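You operate a simulated robot arm through the tools that you are given. There is no shell and no other tool.

Carry out the task below with a simulated robot arm. There is one attempt and no reset: what you move stays moved.

JOB
Stand the stop peg in the blue hole and fold the purple strip to about 60.
Fine: lay the strip against the peg, slide the clamp bar over it before you fold, let the leaf down and leave it clamped.
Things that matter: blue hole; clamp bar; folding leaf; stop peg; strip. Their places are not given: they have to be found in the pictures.

The check looks at the end state, three seconds after you hand in, the way a careful person would. Anything else that was tipped, shoved, dropped, spilled or broken makes it a failure. Flat cloth is picked up by pressing the open fingertips on it (5 to 10 N) and closing them slowly along it; thin cloth reads only 2 to 8 mm in the jaws.

ROBOT AND FRAMES
A 6-joint arm with a two-finger parallel gripper, fixed in place. Base frame: the origin is on the floor under the middle of its stand, x ahead of it, y to its left, z up; the work surface is at about z = 0.82. Readings come in m, rad, newtons and seconds.
With the tool pointing down near the work surface it reaches from about 0.34 to 0.76 m from the base axis. Its first joint turns from -1.152 to 1.152 rad. Payload 2.45 kg.
Tool frame: the origin (TCP) lies between the finger pads and is the grasp point; the fingertips stand 0.024 m ahead of it; z points along the fingers, y is the line along which they close. Largest opening 0.068 m; finger width 0.017, thickness 0.01; the body of the gripper, 0.04 by 0.07 m, starts 0.041 m behind the TCP.
Orientation is that of the tool frame in the base frame, as a unit quaternion [w, x, y, z]. With the fingers straight down and closing along the base's y, the tool's x points along the base's -x, its y along +y and its z along -z.

CONTROLS
- The arm moves only by the tool servo_tool. Its arguments are lists of equal length, an entry for each row: "hand": the gripper command, from -1 (fully open) to 1 (shut), values between in proportion; "dp": the shift along the base's x, y, z in m, a list of three; "delta_rot": the turn, a rotation vector about the base's x, y, z in rad, a list of three. In form: {"hand": [hand, ...], "dp": [[x, y, z], ...], "delta_rot": [[wx, wy, wz], ...]}. A call has 1 to 20 rows; each row shifts and turns the commanded pose from where the row before left it. A row lasts 0.2 s, in which the tool goes at most 0.05 m and 0.15 rad; a call with a longer step from one row to the next is refused whole, and so is a gripper value outside its range. A pose out of reach is approached as far as the arm can. The call stops where the force on the tool passes 90 N (or 10 N more than at its start, if that is more) or the arm is blocked; 0.2 s more then pass. The fingers move at their own pace (about 0.108 m/s each) and stop on an object; they squeeze with about 28 N. The grip force told is the motor's: it shows also when the fingers shut on nothing. Time passes only in rows, and 0.2 s behind the last, so rows that do not move let the fingers close. It gives the time, the measured TCP pose, the force on the tool (base axes), the opening and the grip force at its end, in the units of the frame above (readings bear some noise), with the torque about the TCP (base axes, N m) and any sound that the robot's microphone picked up, and new pictures: "show" is both (left out), scene, wrist or none.
- Cameras (640 x 400 px; columns grow to the right, rows downward): "scene" is fixed at [0.1662, 0.4174, 1.4567]; the picture's right is [-0.74, -0.68, 0.00], its down [-0.44, 0.48, -0.76] and it looks along [0.52, -0.56, -0.65] (base axes); focal length 342 px, centre (320, 200). "wrist" rides on the gripper at [0.084, 0.011, -0.075] in the tool frame; the picture's right is [-0.13, 0.99, 0.00], its down [-0.60, -0.08, -0.79] and it looks along [-0.79, -0.10, 0.61] (tool axes); focal length 251 px, centre (320, 200).
- probe_pixels(camera, pixels): for up to 12 pixels [column, row] of the newest picture of that camera ("zoom" is the newest enlarged one), the place [x, y, z] in the base frame of the surface seen there, good to about 0.002 m. It takes no simulated time.
- close_up(camera, box): a new picture of the part [left, top, right, bottom] of that camera's present view, enlarged. It takes no simulated time.
- finish_job(): hands the job in; it is judged then, once.

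Unless the task says otherwise, let go and move clear before handing in.

The tools are called after "Request:" as name(argument=value, ...) on one line, values as JSON. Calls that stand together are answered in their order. servo_tool: Moves the arm, as the interface text tells. Its arguments: {"type":"object","properties":{"hand":{"type":"array"},"dp":{"type":"array"},"delta_rot":{"type":"array"},"show":{"type":"string","enum":["both","scene","wrist","none"]}},"required":["hand","dp","delta_rot"]} The other tools are called the same way: probe_pixels (camera, pixels) gives the place of the surface under pixels of a picture; close_up (camera, box) takes an enlarged picture of a part of a camera's view; finish_job () hands the job in.

At the start:

```text
time: 0.0
position: [0.4298, 0.0696, 1.1446]
tcp_rot: [0.0, 0.0, 1.0, 0.0]
contact_force: [0.4, -0.4, 0.0]
moment: [-0.02, -0.04, 0.05]
opening: 0.0681
grip_force: 0.1
```

scene: 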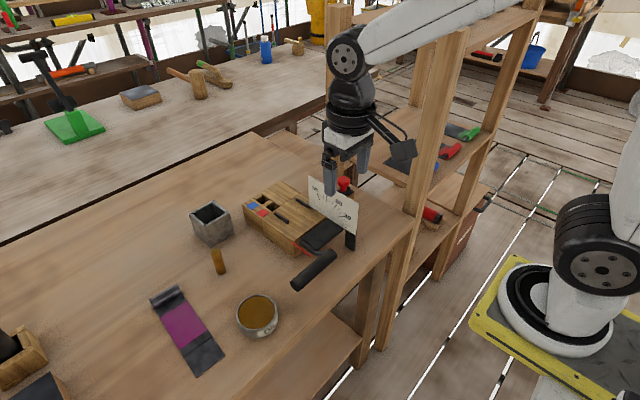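
wrist: 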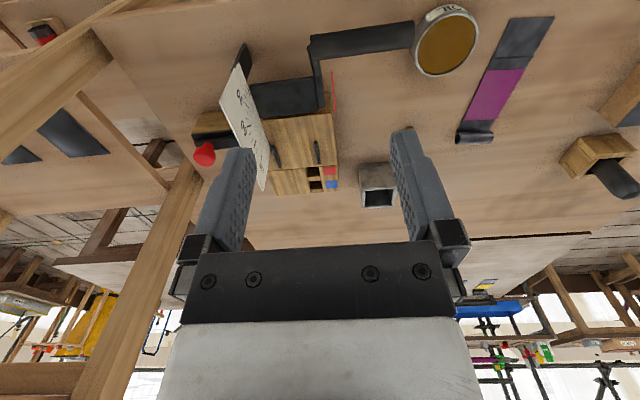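

The scene picture shows a wooden folding jig around (295,215), a purple strip around (185,328), a small tan peg around (218,260), a grey box at (210,222) and a bowl at (257,315). I'll take enlarged views before moving.

Request:
close_up(camera="scene", box=[230, 160, 370, 300])

Request:
close_up(camera="wrist", box=[180, 0, 420, 220])

Request:
close_up(camera="scene", box=[130, 190, 290, 390])

```text
2.86 times, centred on (300, 230) of scene
```

zoom: 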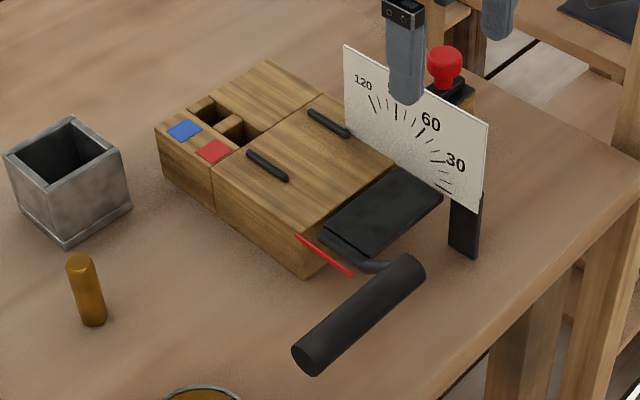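

```text
1.82 times, centred on (300, 110) of wrist
```

zoom: 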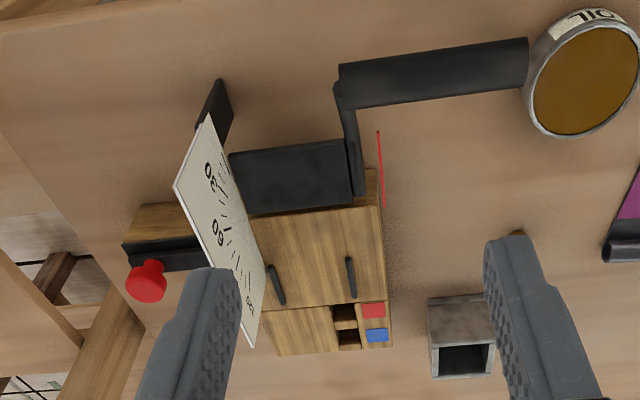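

```text
2.00 times, centred on (210, 290) of scene
```

zoom: 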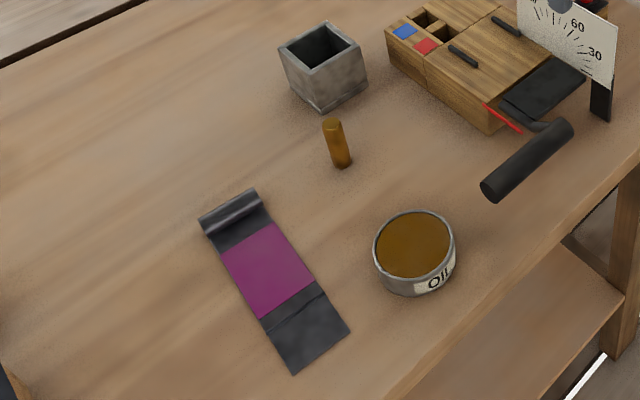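

The jig has two square wells beside a blue patch and a red patch (zoom about (185,128) and (213,150) in the first enlargement), a dial plate, a black leaf with a cylindrical handle, and a red knob on a black bar behind the dial. I'll probe key points to locate everything.

Request:
close_up(camera="scene", box=[235, 165, 315, 225])

Request:
close_up(camera="scene", box=[290, 160, 370, 260])

Request:
close_up(camera="wrist", box=[180, 90, 360, 210])

Request:
probe_pixels(camera="scene", pixels=[[217, 249], [222, 273], [168, 296], [185, 325], [205, 360], [195, 374], [222, 354], [152, 297], [180, 288], [210, 212], [257, 315], [240, 312]])

Request:
probe_pixels(camera="scene", pixels=[[253, 205], [263, 211], [288, 182], [300, 220], [288, 216], [302, 208], [325, 235], [313, 270], [344, 183], [350, 240], [335, 205], [297, 285]])

```text
6.67 times, centred on (275, 195) of scene
```

zoom: 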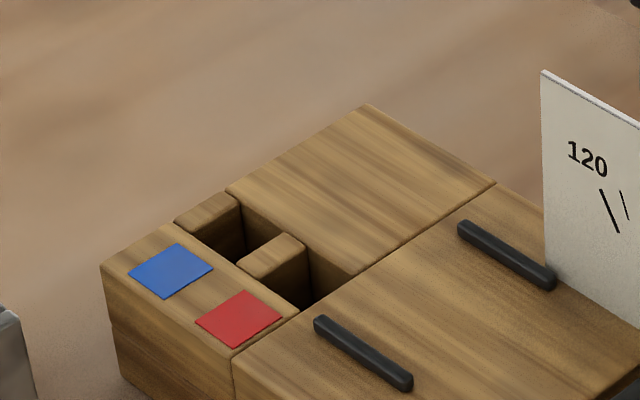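

```text
4.00 times, centred on (330, 210) of scene
```

zoom: 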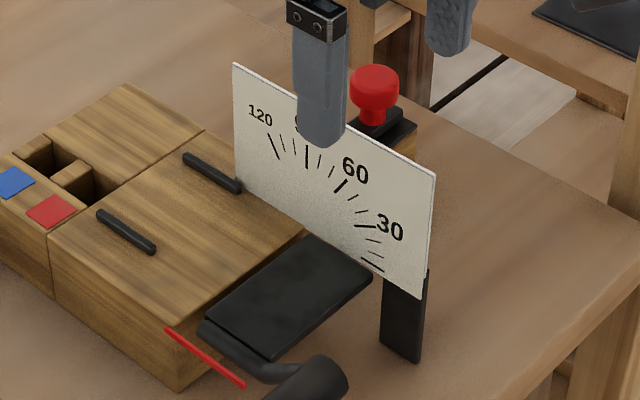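

```text
3.33 times, centred on (270, 150) of wrist
```

zoom: 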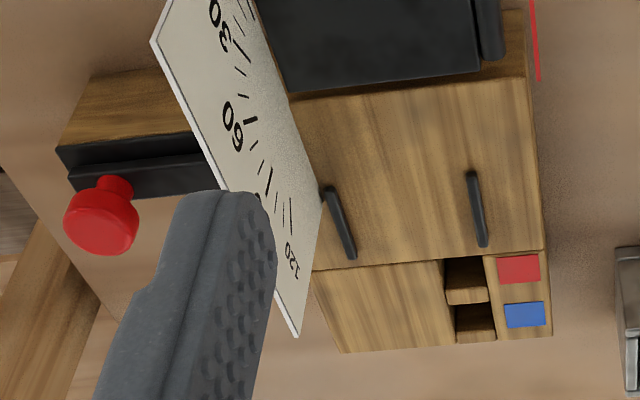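

```text
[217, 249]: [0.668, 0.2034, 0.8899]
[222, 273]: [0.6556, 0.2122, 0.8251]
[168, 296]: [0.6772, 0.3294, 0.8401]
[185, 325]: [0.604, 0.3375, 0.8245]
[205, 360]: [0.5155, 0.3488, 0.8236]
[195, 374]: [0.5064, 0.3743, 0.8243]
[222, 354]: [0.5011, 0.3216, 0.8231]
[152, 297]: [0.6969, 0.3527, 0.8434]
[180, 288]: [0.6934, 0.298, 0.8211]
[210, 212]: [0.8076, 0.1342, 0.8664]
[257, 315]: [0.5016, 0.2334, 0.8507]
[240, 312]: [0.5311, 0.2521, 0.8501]
```

```text
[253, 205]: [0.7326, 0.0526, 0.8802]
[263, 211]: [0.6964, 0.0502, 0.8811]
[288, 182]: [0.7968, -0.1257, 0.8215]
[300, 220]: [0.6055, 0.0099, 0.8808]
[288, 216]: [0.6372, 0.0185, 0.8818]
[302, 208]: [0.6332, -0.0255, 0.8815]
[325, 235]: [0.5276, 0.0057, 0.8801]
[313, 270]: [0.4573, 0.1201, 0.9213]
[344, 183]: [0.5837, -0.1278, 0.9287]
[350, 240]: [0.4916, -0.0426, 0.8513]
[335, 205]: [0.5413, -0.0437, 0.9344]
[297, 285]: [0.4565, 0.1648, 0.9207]
```

Peg stands at about (0.66, 0.207), strip lies along x at y≈0.335 with a curled end at x≈0.69; the jig's bed top is at z≈0.881. I'll probe the jig's details in an enlarged picture.

Request:
close_up(camera="scene", box=[235, 165, 315, 225])

Request:
probe_pixels(camera="zoom", pixels=[[215, 215], [222, 240], [270, 260], [318, 290], [290, 275], [170, 270], [238, 318], [233, 200], [365, 112], [485, 185], [105, 268], [240, 350]])

Request:
probe_pixels(camera="zoom", pixels=[[320, 322], [405, 385], [462, 225], [548, 280], [545, 75], [350, 270], [300, 310], [245, 245], [182, 222], [240, 262], [310, 250], [200, 240]])

```text
6.67 times, centred on (275, 195) of scene
```

zoom: 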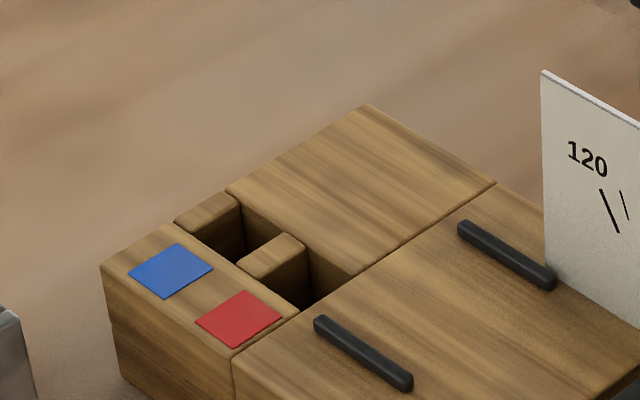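

```text
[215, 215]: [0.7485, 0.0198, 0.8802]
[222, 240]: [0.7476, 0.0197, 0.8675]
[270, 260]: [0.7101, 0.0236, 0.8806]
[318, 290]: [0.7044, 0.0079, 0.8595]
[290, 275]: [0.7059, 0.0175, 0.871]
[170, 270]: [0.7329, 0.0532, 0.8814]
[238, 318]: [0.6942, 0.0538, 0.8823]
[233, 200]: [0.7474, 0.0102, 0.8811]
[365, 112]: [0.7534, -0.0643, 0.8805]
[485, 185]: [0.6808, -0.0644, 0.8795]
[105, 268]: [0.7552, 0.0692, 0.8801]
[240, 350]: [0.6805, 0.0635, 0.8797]
```

```text
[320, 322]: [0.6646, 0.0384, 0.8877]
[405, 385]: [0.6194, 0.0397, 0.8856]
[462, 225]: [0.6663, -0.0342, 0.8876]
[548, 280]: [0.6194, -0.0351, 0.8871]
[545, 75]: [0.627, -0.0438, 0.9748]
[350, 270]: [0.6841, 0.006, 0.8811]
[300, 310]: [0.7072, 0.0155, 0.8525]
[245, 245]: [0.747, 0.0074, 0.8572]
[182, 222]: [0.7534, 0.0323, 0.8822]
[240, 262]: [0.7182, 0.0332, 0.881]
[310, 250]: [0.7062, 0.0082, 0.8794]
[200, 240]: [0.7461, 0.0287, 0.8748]
```

The jig is aligned with the base: blue well spans x≈0.718–0.747, y≈0.01–0.033; the guides sit at y≈±0.037. Next I'll probe the leaf, handle, red line, dial and clamp bar.

Request:
close_up(camera="scene", box=[285, 160, 365, 295])

Request:
probe_pixels(camera="scene", pixels=[[296, 248], [306, 257], [300, 245], [323, 254], [341, 230], [322, 222], [330, 250], [322, 256], [308, 277], [330, 257], [350, 238], [353, 248]])

Request:
probe_pixels(camera="scene", pixels=[[343, 183], [344, 190], [340, 195], [353, 206], [352, 190], [338, 188], [350, 200], [355, 222], [310, 178], [308, 205], [352, 232], [358, 203]])

```text
2.96 times, centred on (325, 228) of scene
```

zoom: 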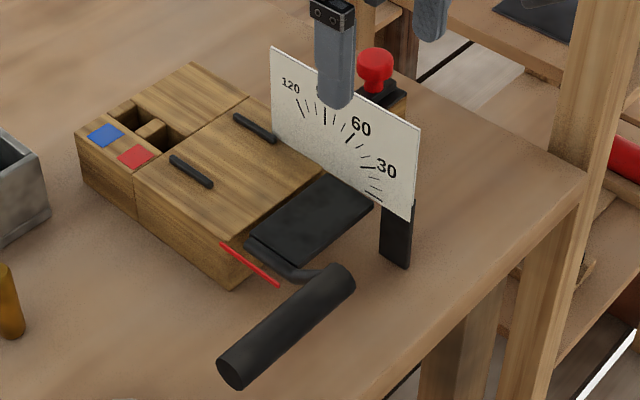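

```text
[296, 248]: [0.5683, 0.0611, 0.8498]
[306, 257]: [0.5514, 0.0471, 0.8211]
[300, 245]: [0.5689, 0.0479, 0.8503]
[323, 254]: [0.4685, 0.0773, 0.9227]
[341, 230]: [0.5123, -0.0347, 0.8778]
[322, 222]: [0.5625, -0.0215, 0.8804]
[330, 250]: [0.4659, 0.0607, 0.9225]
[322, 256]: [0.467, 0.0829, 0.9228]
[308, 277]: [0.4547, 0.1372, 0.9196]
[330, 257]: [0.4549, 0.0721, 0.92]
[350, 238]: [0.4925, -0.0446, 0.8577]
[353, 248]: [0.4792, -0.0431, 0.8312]
```

```text
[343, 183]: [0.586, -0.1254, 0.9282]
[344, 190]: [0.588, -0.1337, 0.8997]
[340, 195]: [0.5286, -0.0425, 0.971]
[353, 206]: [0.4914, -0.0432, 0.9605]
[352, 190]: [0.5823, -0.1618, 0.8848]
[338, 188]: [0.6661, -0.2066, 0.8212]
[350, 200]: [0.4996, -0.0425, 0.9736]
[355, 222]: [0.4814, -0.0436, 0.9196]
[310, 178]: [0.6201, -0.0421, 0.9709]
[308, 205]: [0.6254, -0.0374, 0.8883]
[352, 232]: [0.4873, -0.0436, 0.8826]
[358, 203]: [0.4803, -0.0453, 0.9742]
```

The leaf lies at z≈0.879 from x≈0.56 to 0.50 with its handle cylinder at x≈0.46, y 0.06–0.18; the clamp bar with red knob sits beyond the dial at about (0.586,-0.126). I'll enlarge the strip and peg.

Request:
close_up(camera="scene", box=[140, 275, 240, 385])

Request:
probe_pixels(camera="zoom", pixels=[[110, 100], [150, 80], [190, 50], [130, 130], [200, 95], [250, 130], [220, 200], [280, 230], [330, 260], [250, 180], [310, 320], [380, 310]])

Request:
close_up(camera="scene", box=[190, 235, 250, 285])

Request:
probe_pixels(camera="zoom", pixels=[[300, 150], [270, 150], [330, 150], [310, 250], [340, 380], [290, 300], [350, 300], [320, 380], [370, 380], [320, 200], [290, 170], [310, 130]])

```text
3.64 times, centred on (190, 330) of scene
```

zoom: 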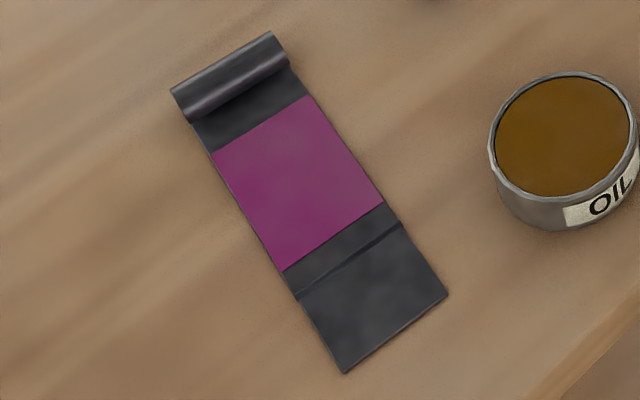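

```text
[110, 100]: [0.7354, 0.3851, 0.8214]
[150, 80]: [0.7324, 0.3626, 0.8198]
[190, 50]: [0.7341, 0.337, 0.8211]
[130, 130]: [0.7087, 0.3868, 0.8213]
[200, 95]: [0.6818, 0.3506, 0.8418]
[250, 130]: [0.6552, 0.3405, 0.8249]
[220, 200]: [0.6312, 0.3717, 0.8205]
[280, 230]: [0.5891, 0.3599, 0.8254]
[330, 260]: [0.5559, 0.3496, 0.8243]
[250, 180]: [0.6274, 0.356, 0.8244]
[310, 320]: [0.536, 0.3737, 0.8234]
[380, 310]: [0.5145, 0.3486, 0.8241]
```

```text
8.00 times, centred on (220, 260) of scene
```

zoom: 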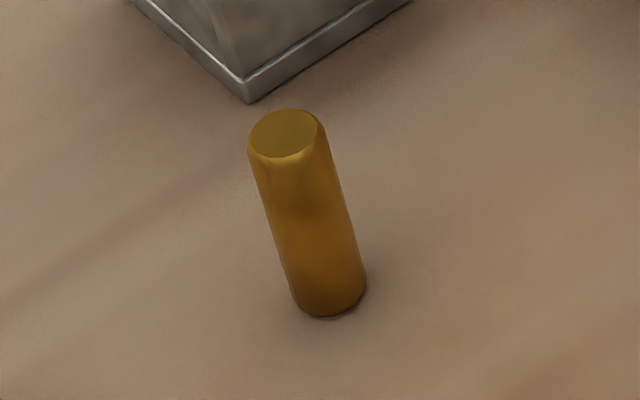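

```text
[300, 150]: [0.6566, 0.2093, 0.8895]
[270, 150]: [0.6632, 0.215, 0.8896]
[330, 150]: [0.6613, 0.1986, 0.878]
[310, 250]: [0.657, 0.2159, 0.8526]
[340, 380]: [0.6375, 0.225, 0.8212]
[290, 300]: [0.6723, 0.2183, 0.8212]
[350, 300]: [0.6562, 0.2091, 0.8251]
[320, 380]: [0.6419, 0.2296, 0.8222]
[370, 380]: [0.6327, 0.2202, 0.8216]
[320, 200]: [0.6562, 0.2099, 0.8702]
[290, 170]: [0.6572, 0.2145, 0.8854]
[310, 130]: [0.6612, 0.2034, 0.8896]
```

The strip has a rolled lip at its far end (z≈0.842), a purple field, and a cross-line on the black tail; the peg stands at about (0.665,0.208), about 0.019 wide. Before going round to the clamp side I'll check where the wooden posts stand.

Request:
probe_pixels(camera="scene", pixels=[[445, 80], [425, 160], [410, 220], [390, 290], [340, 20], [370, 290], [500, 20], [20, 350], [10, 345], [35, 388], [400, 150], [430, 195]])

Request:
close_up(camera="scene", box=[0, 300, 140, 400])

```text
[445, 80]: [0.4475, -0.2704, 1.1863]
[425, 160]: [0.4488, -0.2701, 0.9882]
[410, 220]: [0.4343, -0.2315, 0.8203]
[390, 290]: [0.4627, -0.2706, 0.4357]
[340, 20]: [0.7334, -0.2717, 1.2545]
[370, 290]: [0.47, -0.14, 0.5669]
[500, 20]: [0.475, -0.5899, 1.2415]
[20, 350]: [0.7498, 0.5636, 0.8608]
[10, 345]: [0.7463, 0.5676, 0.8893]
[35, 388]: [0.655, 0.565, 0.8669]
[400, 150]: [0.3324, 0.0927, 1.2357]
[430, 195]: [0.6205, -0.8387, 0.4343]
```

```text
4.00 times, centred on (70, 350) of scene
```

zoom: 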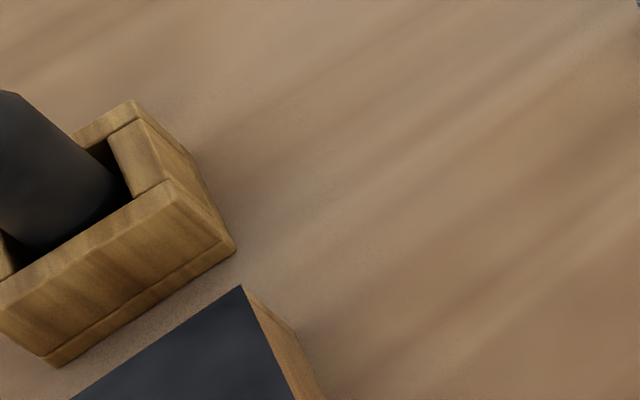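

Wooden posts stand at y≈-0.27 (x≈0.45 and 0.73), so I'll look at the clamp from the front side: move to about (0.38,-0.06,0.94), clear of the handle, and take pictures.

Request:
servo_tool(hand=[-1, -1, -1, -1, -1, -1, -1, -1], dp=[[-0.015, -0.035, 0], [-0.015, -0.035, 0], [-0.01, -0.035, -0.02], [-0.01, -0.025, -0.04], [0, 0, -0.045], [0, 0, -0.045], [0, 0, -0.045], [0, 0, 0]], delta_rot=[[0, 0, 0], [0, 0, 0], [0, 0, 0], [0, 0, 0], [0, 0, 0], [0, 0, 0], [0, 0, 0], [0, 0, 0]])

```text
time: 1.8
position: [0.3783, -0.0624, 0.9481]
tcp_rot: [0.0, 0.0, 1.0, 0.0]
contact_force: [-0.2, 0.0, 0.0]
moment: [-0.02, 0.01, 0.02]
opening: 0.0681
grip_force: 0.1
```

scene: 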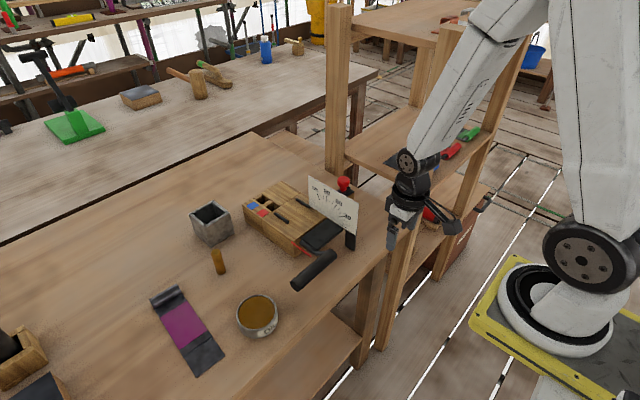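
wrist: 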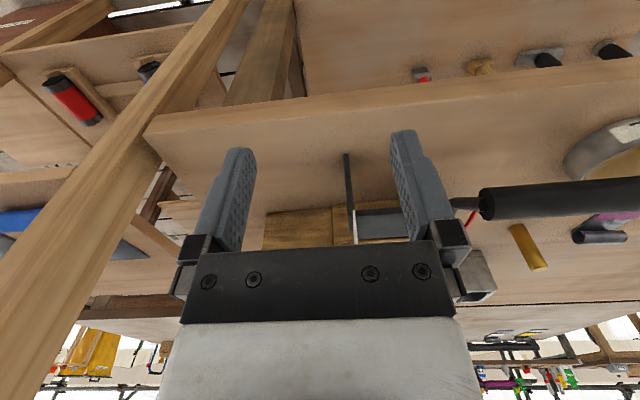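

The wrist picture is upside-down relative to the world (nearer floor is at the top), so objects are best seen steeply below, ahead of the fingers. I'll rise and go to about (0.50,-0.10,1.09) to view the clamp bar from above.

Request:
servo_tool(hand=[-1, -1, -1, -1, -1, -1, -1], dp=[[0, 0, 0.05], [0, 0, 0.05], [0.03, -0.01, 0.04], [0.04, -0.01, 0], [0.04, -0.01, 0], [0.01, -0.01, 0], [0, 0, 0]], delta_rot=[[0, 0, 0], [0, 0, 0], [0, 0, 0], [0, 0, 0], [0, 0, 0], [0, 0, 0], [0, 0, 0]])

Request:
close_up(camera="wrist", box=[180, 0, 440, 180])

Request:
close_up(camera="scene", box=[280, 160, 370, 300])

```text
refused: row 3 steps farther than a row can; nothing moved
```

```text
2.22 times, centred on (310, 90) of wrist
```

zoom: 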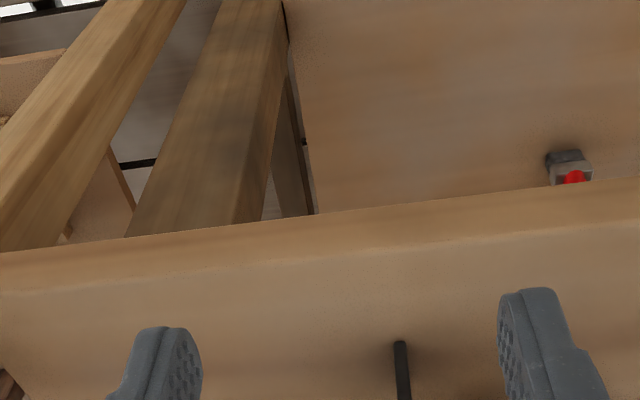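

```text
2.86 times, centred on (325, 230) of scene
```

zoom: 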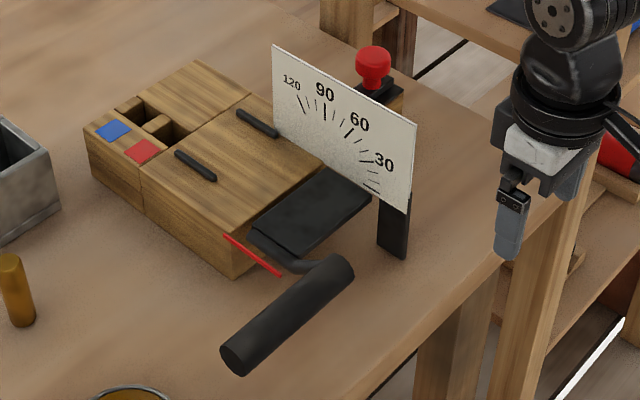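

The move was refused because one row's combined step passed 0.05 m; I'll resend it with smaller steps.

Request:
servo_tool(hand=[-1, -1, -1, -1, -1, -1, -1], dp=[[0, 0, 0.048], [0, 0, 0.048], [0.02, -0.01, 0.04], [0.04, -0.01, 0], [0.04, -0.01, 0], [0.02, -0.01, 0], [0, 0, 0]], delta_rot=[[0, 0, 0], [0, 0, 0], [0, 0, 0], [0, 0, 0], [0, 0, 0], [0, 0, 0], [0, 0, 0]])

```text
time: 3.4
position: [0.499, -0.1009, 1.0843]
tcp_rot: [0.0, 0.0, 1.0, 0.001]
contact_force: [0.3, -0.5, -0.9]
moment: [0.0, -0.03, 0.0]
opening: 0.0677
grip_force: 0.2
```

scene: 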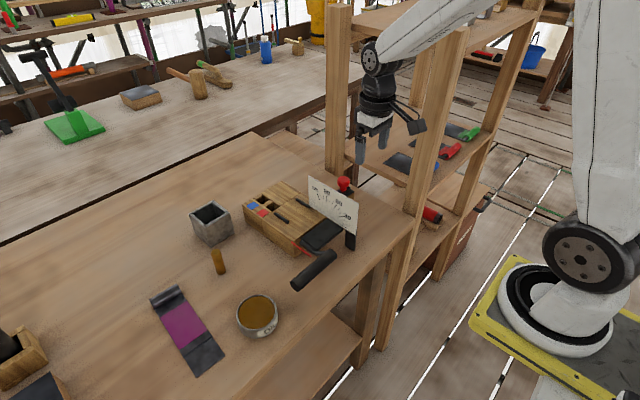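
wrist: 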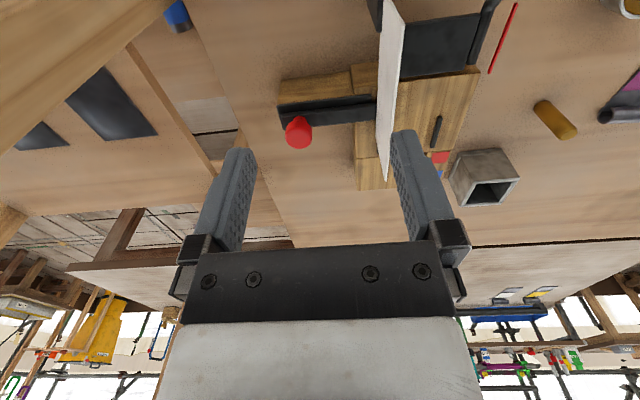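

Request:
close_up(camera="wrist", box=[250, 0, 490, 200])

Request:
probe_pixels(camera="wrist", pixels=[[298, 128], [282, 110], [340, 105], [372, 105], [285, 92], [340, 85], [368, 75], [368, 135], [310, 112], [335, 118], [375, 165], [393, 100]])

```text
2.00 times, centred on (370, 100) of wrist
```

zoom: 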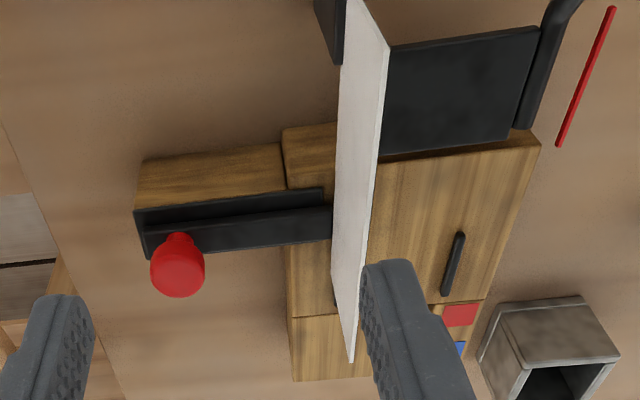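

```text
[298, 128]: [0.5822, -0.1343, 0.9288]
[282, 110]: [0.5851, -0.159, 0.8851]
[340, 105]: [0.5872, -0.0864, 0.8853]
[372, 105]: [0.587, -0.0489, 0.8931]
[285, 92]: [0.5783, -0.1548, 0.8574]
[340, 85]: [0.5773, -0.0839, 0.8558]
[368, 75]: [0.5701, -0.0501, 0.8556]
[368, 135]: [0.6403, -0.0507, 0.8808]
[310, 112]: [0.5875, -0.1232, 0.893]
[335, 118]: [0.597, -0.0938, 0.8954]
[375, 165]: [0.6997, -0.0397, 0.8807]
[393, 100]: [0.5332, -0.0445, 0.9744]
```

The clamp bar lies along y from about -0.16 to -0.05 at x≈0.588 (top z≈0.895), its red knob at about (0.584,-0.134). I'll probe the dial's lower edge to see what gap the bar slides through.

Request:
close_up(camera="scene", box=[300, 170, 360, 250])

Request:
probe_pixels(camera="scene", pixels=[[309, 200], [314, 203], [320, 207], [320, 209], [325, 211], [325, 213], [330, 215], [330, 217], [335, 218], [335, 221], [345, 225], [345, 228]])

```text
5.00 times, centred on (330, 210) of scene
```

zoom: 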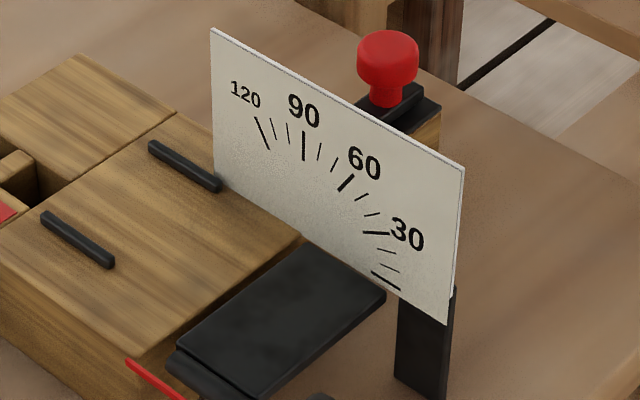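

```text
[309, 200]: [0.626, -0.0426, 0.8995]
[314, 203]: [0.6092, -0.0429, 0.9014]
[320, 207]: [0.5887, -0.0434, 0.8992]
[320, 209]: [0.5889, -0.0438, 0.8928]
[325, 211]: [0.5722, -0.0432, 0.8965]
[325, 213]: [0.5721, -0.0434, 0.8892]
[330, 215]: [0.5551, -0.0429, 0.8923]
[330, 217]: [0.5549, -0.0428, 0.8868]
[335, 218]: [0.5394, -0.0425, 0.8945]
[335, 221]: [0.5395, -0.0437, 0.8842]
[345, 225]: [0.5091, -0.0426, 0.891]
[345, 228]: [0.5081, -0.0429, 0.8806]
```

The dial seems to reach down to the bed, so I'll look at that gap again later. Next I'll move to about (0.63,0.04,1.08) to view the wells, guides and leaf from above with the wrist camera.

Request:
servo_tool(hand=[-1, -1, -1, -1, -1, -1], dp=[[0.03, 0.035, 0], [0.03, 0.035, 0], [0.03, 0.035, 0], [0.03, 0.035, 0], [0.01, 0.0, 0], [0, 0, 0]], delta_rot=[[0, 0, 0], [0, 0, 0], [0, 0, 0], [0, 0, 0], [0, 0, 0], [0, 0, 0]])

Request:
close_up(camera="wrist", box=[200, 0, 440, 150])

```text
time: 4.8
position: [0.6317, 0.0387, 1.0848]
tcp_rot: [0.0, 0.001, 1.0, -0.001]
contact_force: [-0.4, 1.2, 0.2]
moment: [0.02, -0.02, 0.0]
opening: 0.0679
grip_force: 0.1
```

scene: 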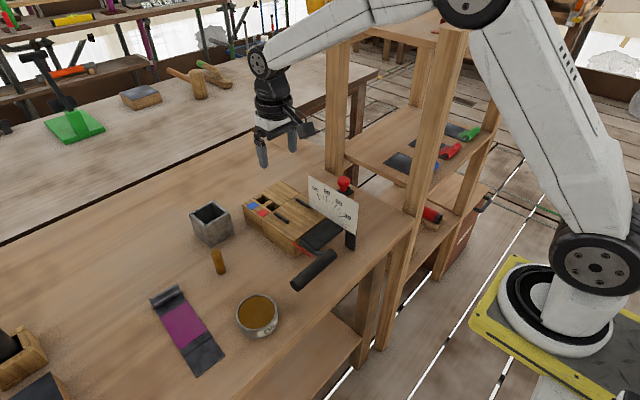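
wrist: 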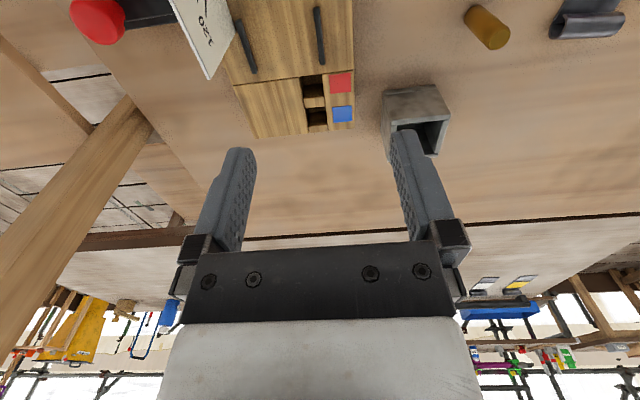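

```text
2.67 times, centred on (320, 75) of wrist
```

zoom: 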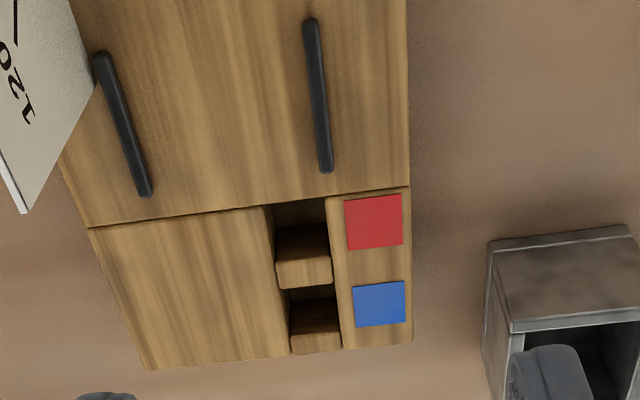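

The two wells are seen clearly at wrist pixels about (314,87) and (318,116). I'll enlarge and probe their edges.

Request:
close_up(camera="wrist", box=[285, 60, 365, 145])

Request:
probe_pixels(camera="zoom", pixels=[[255, 250], [255, 200], [262, 120], [250, 225], [250, 268], [270, 290], [270, 330], [300, 330], [340, 300], [322, 300], [232, 300], [215, 300]])

```text
4.71 times, centred on (325, 102) of wrist
```

zoom: 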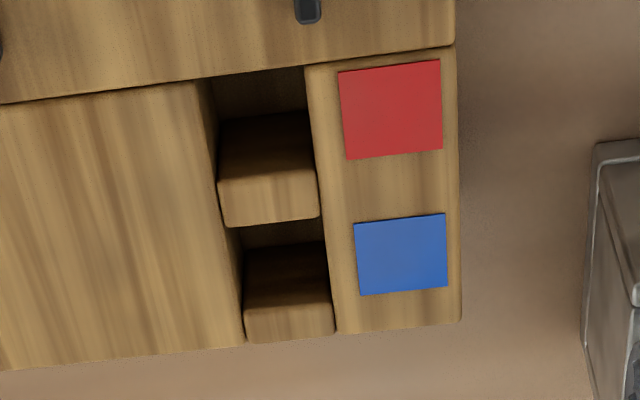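

```text
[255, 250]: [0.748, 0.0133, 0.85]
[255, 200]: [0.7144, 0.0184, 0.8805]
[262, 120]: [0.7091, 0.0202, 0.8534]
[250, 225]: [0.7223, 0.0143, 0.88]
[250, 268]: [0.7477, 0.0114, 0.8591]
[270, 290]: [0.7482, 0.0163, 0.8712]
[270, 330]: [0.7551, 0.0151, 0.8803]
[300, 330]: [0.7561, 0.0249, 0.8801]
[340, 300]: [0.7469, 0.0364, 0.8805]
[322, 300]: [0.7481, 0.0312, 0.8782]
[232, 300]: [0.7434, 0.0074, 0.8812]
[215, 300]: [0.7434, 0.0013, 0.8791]
```

The blue well spans x≈0.7225–0.748, y≈0.0085–0.0335 (centre about (0.735,0.021)), at least 0.03 deep. Now I'll view the strip and peg from above.

Request:
servo_tool(hand=[-1, -1, -1, -1, -1, -1, -1, -1], dp=[[-0.022, 0.043, 0.005], [-0.022, 0.043, 0.006], [-0.022, 0.043, 0.006], [-0.022, 0.043, 0.006], [-0.022, 0.043, 0.006], [-0.022, 0.043, 0.006], [-0.01, 0.005, 0], [0, 0, 0]], delta_rot=[[0, 0, 0], [0, 0, 0], [0, 0, 0], [0, 0, 0], [0, 0, 0], [0, 0, 0], [0, 0, 0], [0, 0, 0]])

Request:
close_up(camera="wrist", box=[240, 0, 440, 135])

```text
time: 6.6
position: [0.4874, 0.3033, 1.1193]
tcp_rot: [0.0, 0.0, 1.0, 0.0]
contact_force: [0.2, -0.1, 0.1]
moment: [0.01, -0.05, 0.0]
opening: 0.068
grip_force: 0.0
```

scene: 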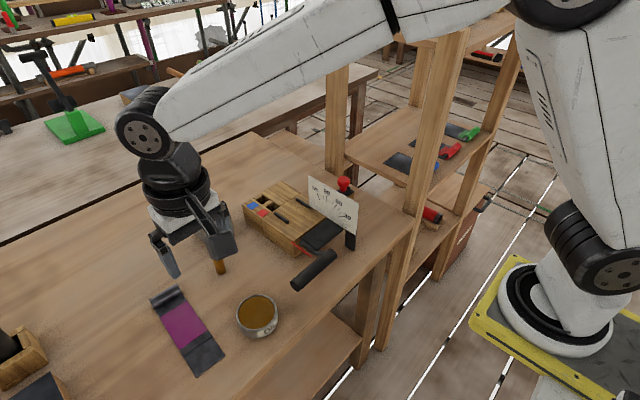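
wrist: 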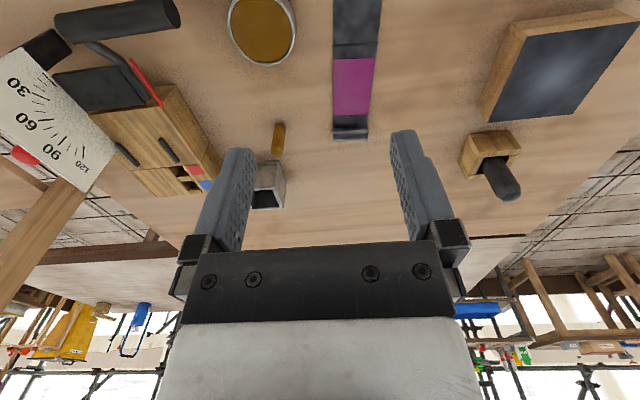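

```text
2.96 times, centred on (340, 68) of wrist
```

zoom: 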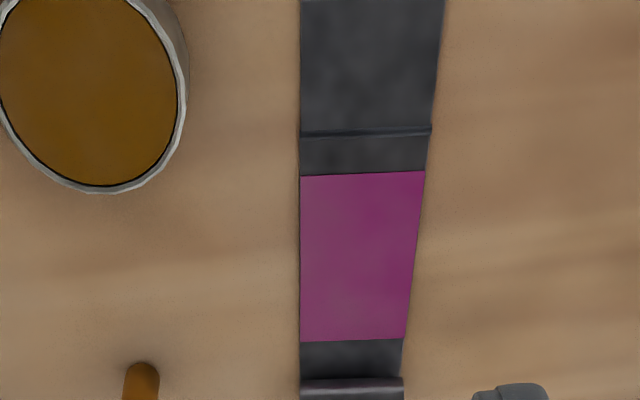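

I'll probe the strip's edges and cross-line from this view.

Request:
close_up(camera="wrist", box=[290, 0, 420, 75])

Request:
probe_pixels(camera="wrist", pixels=[[334, 2], [380, 2], [360, 2], [335, 20], [376, 20], [335, 43], [374, 42], [360, 40], [360, 44], [360, 46], [335, 57], [372, 57]])

Request:
close_up(camera="wrist", box=[310, 90, 400, 150])

Request:
probe_pixels(camera="zoom", pixels=[[175, 190], [390, 190], [280, 170], [280, 200], [280, 240], [280, 270], [280, 300], [280, 320], [280, 340], [170, 340], [400, 330], [280, 352]])

```text
4.92 times, centred on (355, 38) of wrist
```

zoom: 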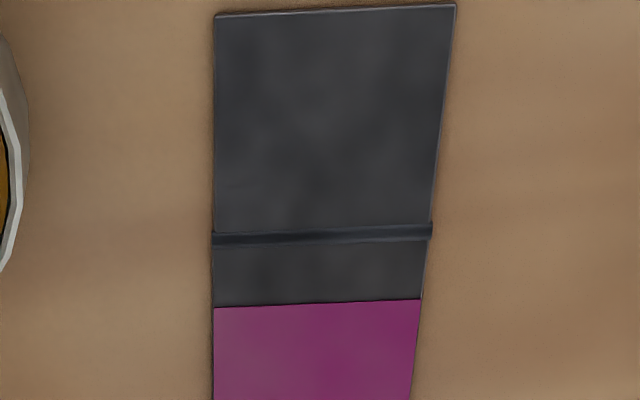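

```text
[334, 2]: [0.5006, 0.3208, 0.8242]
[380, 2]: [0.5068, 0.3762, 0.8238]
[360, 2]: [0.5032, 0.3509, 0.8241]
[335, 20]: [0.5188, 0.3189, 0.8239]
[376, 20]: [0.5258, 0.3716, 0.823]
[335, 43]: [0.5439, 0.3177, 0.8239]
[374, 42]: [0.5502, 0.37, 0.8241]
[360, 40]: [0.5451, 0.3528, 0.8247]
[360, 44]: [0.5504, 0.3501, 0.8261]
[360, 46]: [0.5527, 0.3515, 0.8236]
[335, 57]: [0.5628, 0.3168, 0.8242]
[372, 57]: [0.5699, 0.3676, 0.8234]
```

```text
6.67 times, centred on (355, 120) of wrist
```

zoom: 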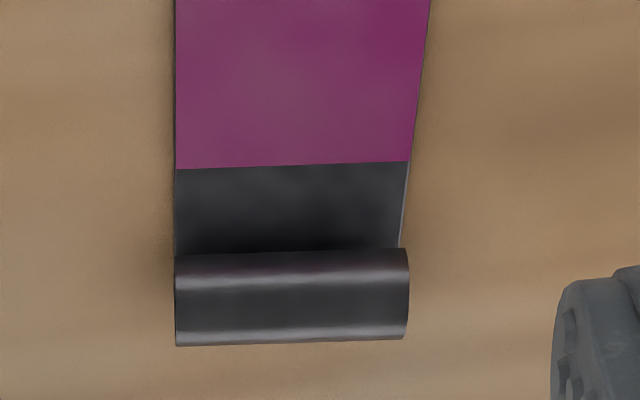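

```text
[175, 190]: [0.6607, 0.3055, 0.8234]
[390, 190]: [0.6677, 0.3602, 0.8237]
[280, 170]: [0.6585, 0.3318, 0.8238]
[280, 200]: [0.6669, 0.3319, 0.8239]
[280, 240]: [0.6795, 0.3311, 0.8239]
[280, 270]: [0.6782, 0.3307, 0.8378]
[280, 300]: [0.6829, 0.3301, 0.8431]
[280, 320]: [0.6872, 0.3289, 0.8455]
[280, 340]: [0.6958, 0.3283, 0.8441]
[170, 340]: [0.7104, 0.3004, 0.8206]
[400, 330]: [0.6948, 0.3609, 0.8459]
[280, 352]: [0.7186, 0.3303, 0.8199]
```

The strip's axis is turned about -5.5° from base x, its roll lies at about x 0.677–0.70 and the cross-line about 0.0465 m from the tail end. I'll do the peg first: move above it at (0.6655,0.2086), open, at z≈0.96.

Request:
servo_tool(hand=[-1, -1, -1, -1, -1, -1, -1], dp=[[0.036, -0.019, -0.02], [0.036, -0.019, -0.02], [0.036, -0.019, -0.025], [0.036, -0.019, -0.025], [0.033, -0.0187, -0.03], [0, 0, -0.04], [0, 0, 0]], delta_rot=[[0, 0, 0], [0, 0, 0], [0, 0, 0], [0, 0, 0], [0, 0, 0], [0, 0, 0], [0, 0, 0]])

```text
time: 8.2
position: [0.6658, 0.2083, 0.9611]
tcp_rot: [0.0, 0.001, 1.0, 0.0]
contact_force: [0.3, -0.9, 0.0]
moment: [0.02, -0.02, 0.01]
opening: 0.068
grip_force: 0.2
```

scene: 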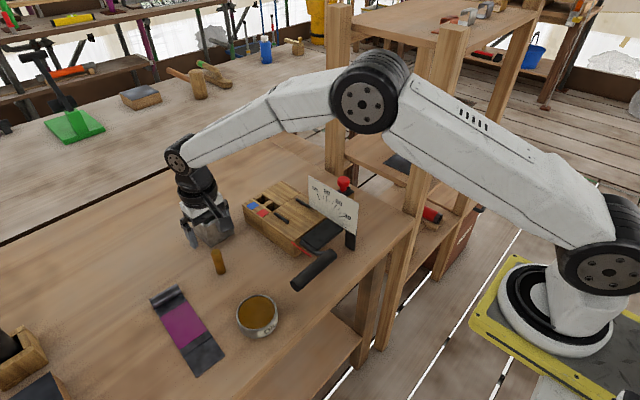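
wrist: 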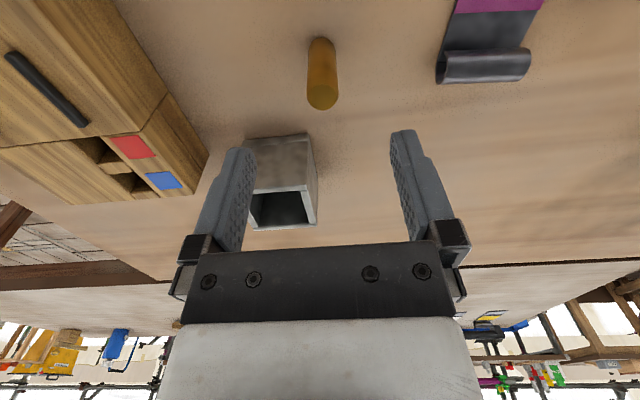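

The peg shows at wrist (321,75), with its top face at about (321,96). I'll probe it to refine its centre before going down.

Request:
probe_pixels(camera="wrist", pixels=[[321, 96], [310, 93], [333, 93], [321, 105], [321, 88], [309, 70], [333, 70], [321, 45], [300, 190], [285, 135], [315, 150], [255, 195]])

Request:
close_up(camera="wrist", box=[280, 20, 380, 120])

```text
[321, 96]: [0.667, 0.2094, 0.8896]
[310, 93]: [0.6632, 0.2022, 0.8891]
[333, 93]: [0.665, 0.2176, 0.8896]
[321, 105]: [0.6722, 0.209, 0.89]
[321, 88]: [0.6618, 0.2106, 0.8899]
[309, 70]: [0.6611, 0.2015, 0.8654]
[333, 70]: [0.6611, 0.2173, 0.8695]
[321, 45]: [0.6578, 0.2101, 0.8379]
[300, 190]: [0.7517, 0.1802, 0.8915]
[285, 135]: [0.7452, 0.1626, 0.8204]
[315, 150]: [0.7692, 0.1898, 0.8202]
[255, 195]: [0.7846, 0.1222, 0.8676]
```

```text
4.00 times, centred on (330, 70) of wrist
```

zoom: 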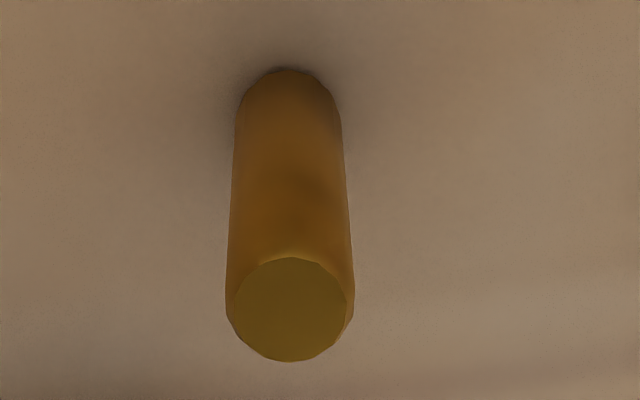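

The peg's axis is at about (0.667,0.2093) with its top at 0.8897. I'll go straight down to z≈0.88 with small centring shift and look.

Request:
servo_tool(hand=[-1, -1, -1, -1], dp=[[0.0012, 0.001, -0.03], [0, 0, -0.03], [0, 0, -0.021], [0, 0, 0]], delta_rot=[[0, 0, 0], [0, 0, 0], [0, 0, 0], [0, 0, 0]], show="wrist")

```text
time: 9.2
position: [0.6657, 0.2077, 0.8797]
tcp_rot: [0.0, 0.0, 1.0, 0.0]
contact_force: [0.1, 0.4, -0.3]
moment: [0.04, -0.01, -0.03]
opening: 0.068
grip_force: 0.0
```

wrist: 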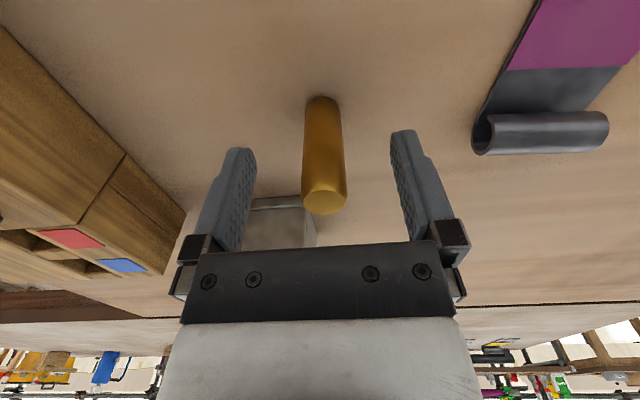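

The peg stands between the fingers, about 1.3 mm toward the right finger (top at (325,202)). I'll centre by 1.3 mm and close.

Request:
servo_tool(hand=[-1, 0.2, 0.6, 1, 1], dp=[[0.0005, 0.0013, 0], [0, 0, 0], [0, 0, 0], [0, 0, 0], [0, 0, 0]], delta_rot=[[0, 0, 0], [0, 0, 0], [0, 0, 0], [0, 0, 0], [0, 0, 0]], show="wrist")

```text
time: 10.4
position: [0.6661, 0.2098, 0.8793]
tcp_rot: [-0.001, -0.001, 1.0, 0.001]
contact_force: [-0.1, 0.5, -0.3]
moment: [-0.04, -0.02, 0.01]
opening: 0.0202
grip_force: 28.1
```

wrist: 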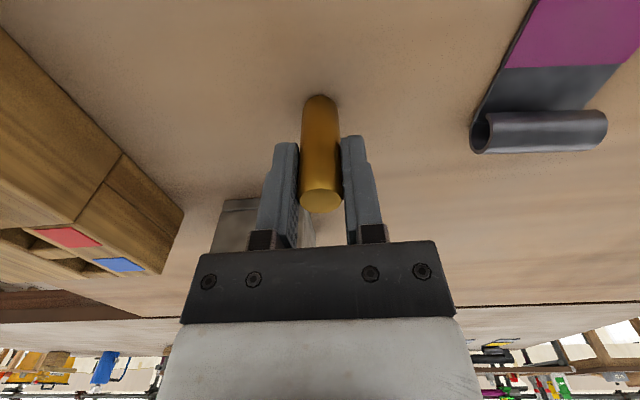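

The peg is held (opening 0.020 m, 28 N). I'll lift it straight up and carry it over to above the blue well at (0.735,0.021).

Request:
servo_tool(hand=[1, 1, 1, 1, 1, 1, 1, 1, 1], dp=[[0, 0, 0.02], [0, 0, 0.045], [0, 0, 0.045], [0.014, -0.038, 0], [0.014, -0.038, 0], [0.014, -0.038, 0], [0.014, -0.038, 0], [0.012, -0.0368, 0], [0, 0, 0]], delta_rot=[[0, 0, 0], [0, 0, 0], [0, 0, 0], [0, 0, 0], [0, 0, 0], [0, 0, 0], [0, 0, 0], [0, 0, 0], [0, 0, 0]])

Request:
close_up(camera="wrist", box=[240, 0, 420, 240])

Request:
close_up(camera="scene", box=[225, 130, 325, 230])

```text
time: 12.4
position: [0.733, 0.0226, 0.9915]
tcp_rot: [0.0, -0.001, 1.0, -0.001]
contact_force: [-0.8, 1.5, -2.0]
moment: [0.03, 0.02, -0.02]
opening: 0.0202
grip_force: 28.7
```

scene: 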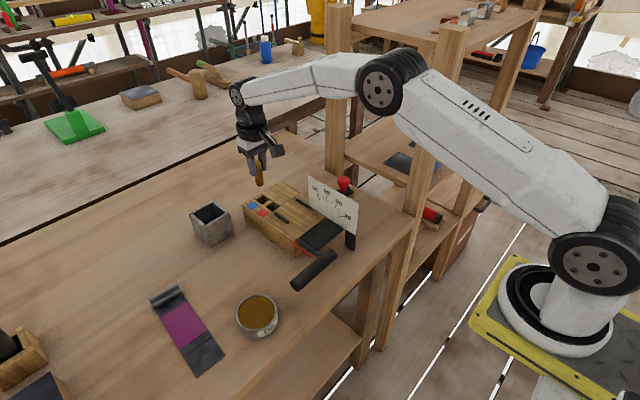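
wrist: 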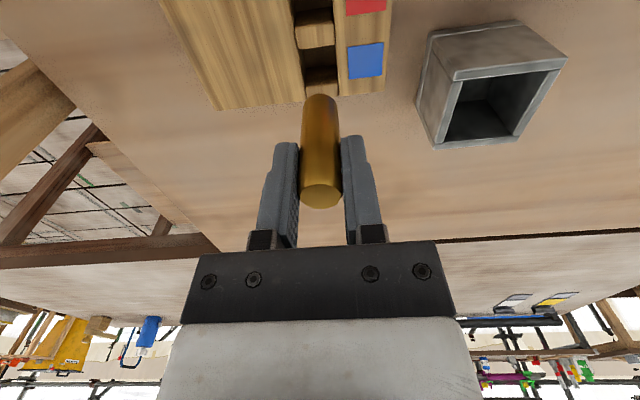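

```text
1.67 times, centred on (330, 120) of wrist
```

zoom: 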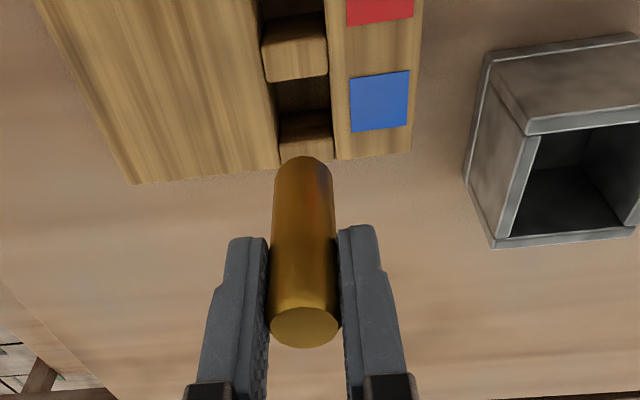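

```text
4.00 times, centred on (275, 180) of scene
```

zoom: 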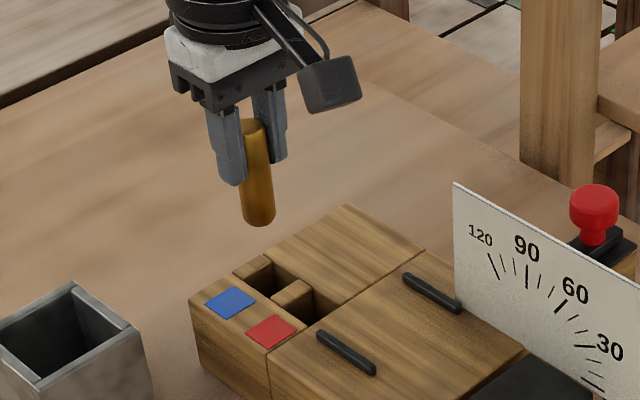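

The peg hangs above the blue well; I'll re-probe the well's edges from this nearer view to centre it.

Request:
probe_pixels(camera="wrist", pixels=[[297, 80], [300, 80], [303, 80], [306, 80], [334, 80], [337, 80], [340, 80], [343, 80], [318, 44], [318, 48], [318, 70], [318, 86]])

Request:
close_up(camera="wrist", box=[290, 30, 350, 110])

Request:
probe_pixels(camera="zoom", pixels=[[250, 90], [250, 98], [250, 106], [250, 180], [250, 200], [250, 220], [250, 240], [180, 220], [190, 220], [200, 220], [330, 220], [340, 220]])

```text
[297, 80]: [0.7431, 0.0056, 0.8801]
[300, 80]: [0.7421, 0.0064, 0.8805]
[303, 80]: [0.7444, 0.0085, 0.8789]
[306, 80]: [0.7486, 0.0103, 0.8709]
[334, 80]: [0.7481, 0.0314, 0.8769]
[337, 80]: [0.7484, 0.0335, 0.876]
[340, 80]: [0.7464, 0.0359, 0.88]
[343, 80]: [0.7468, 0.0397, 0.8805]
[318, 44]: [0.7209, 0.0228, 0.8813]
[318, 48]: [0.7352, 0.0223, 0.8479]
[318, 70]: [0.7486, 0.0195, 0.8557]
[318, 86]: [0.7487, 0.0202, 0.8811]
```

```text
5.00 times, centred on (320, 70) of wrist
```

zoom: 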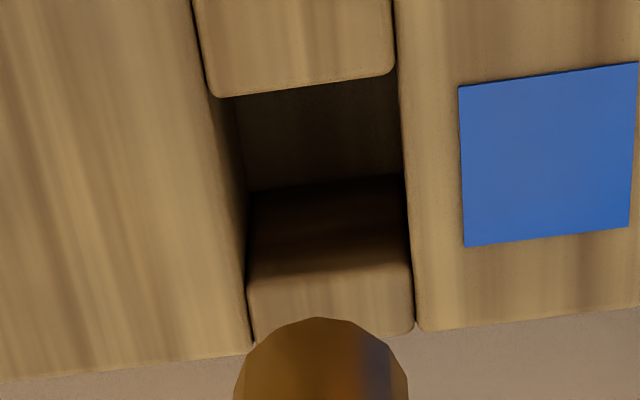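

```text
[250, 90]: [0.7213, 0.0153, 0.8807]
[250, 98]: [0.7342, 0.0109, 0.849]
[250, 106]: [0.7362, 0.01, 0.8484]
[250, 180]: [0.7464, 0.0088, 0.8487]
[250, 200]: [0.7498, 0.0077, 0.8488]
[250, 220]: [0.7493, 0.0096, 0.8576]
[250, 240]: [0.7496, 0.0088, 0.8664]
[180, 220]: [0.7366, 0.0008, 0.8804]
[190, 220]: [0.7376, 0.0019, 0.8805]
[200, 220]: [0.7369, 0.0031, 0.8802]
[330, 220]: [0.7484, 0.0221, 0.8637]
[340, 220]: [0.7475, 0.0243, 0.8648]
```

The well's floor is at z≈0.8485 and its centre about (0.7355,0.021); the peg (0.020 m) has ~3 mm play. I'll shift 1 mm and lower it to just above the floor.

Request:
servo_tool(hand=[1, 1, 1, 1, 1, 1], dp=[[0.0012, -0.0008, -0.03], [0, 0, -0.018], [0, 0, -0.012], [0, 0, -0.012], [0, 0, -0.008], [0, 0, 0]], delta_rot=[[0, 0, 0], [0, 0, 0], [0, 0, 0], [0, 0, 0], [0, 0, 0], [0, 0, 0]])

Request:
close_up(camera="scene", box=[225, 150, 325, 230])

```text
time: 13.8
position: [0.7365, 0.0211, 0.911]
tcp_rot: [0.0, -0.001, 1.0, 0.001]
contact_force: [0.6, 0.2, -1.7]
moment: [-0.04, 0.0, -0.01]
opening: 0.0201
grip_force: 28.2
```

scene: 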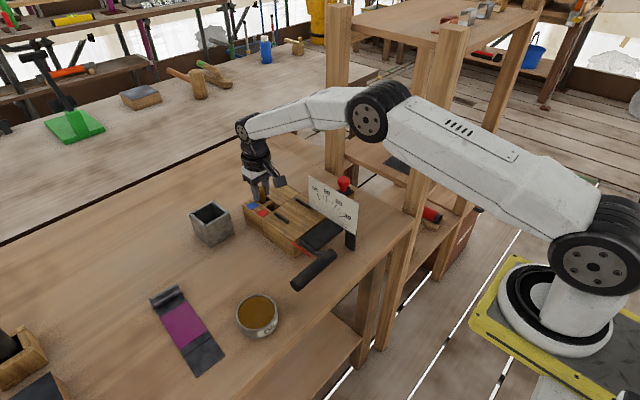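
wrist: 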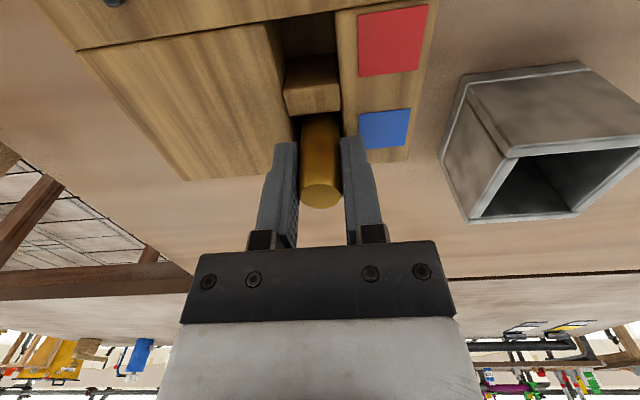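

```text
5.00 times, centred on (275, 190) of scene
```

zoom: 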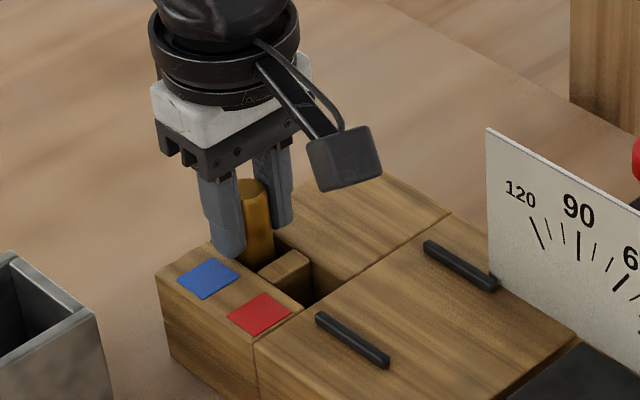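

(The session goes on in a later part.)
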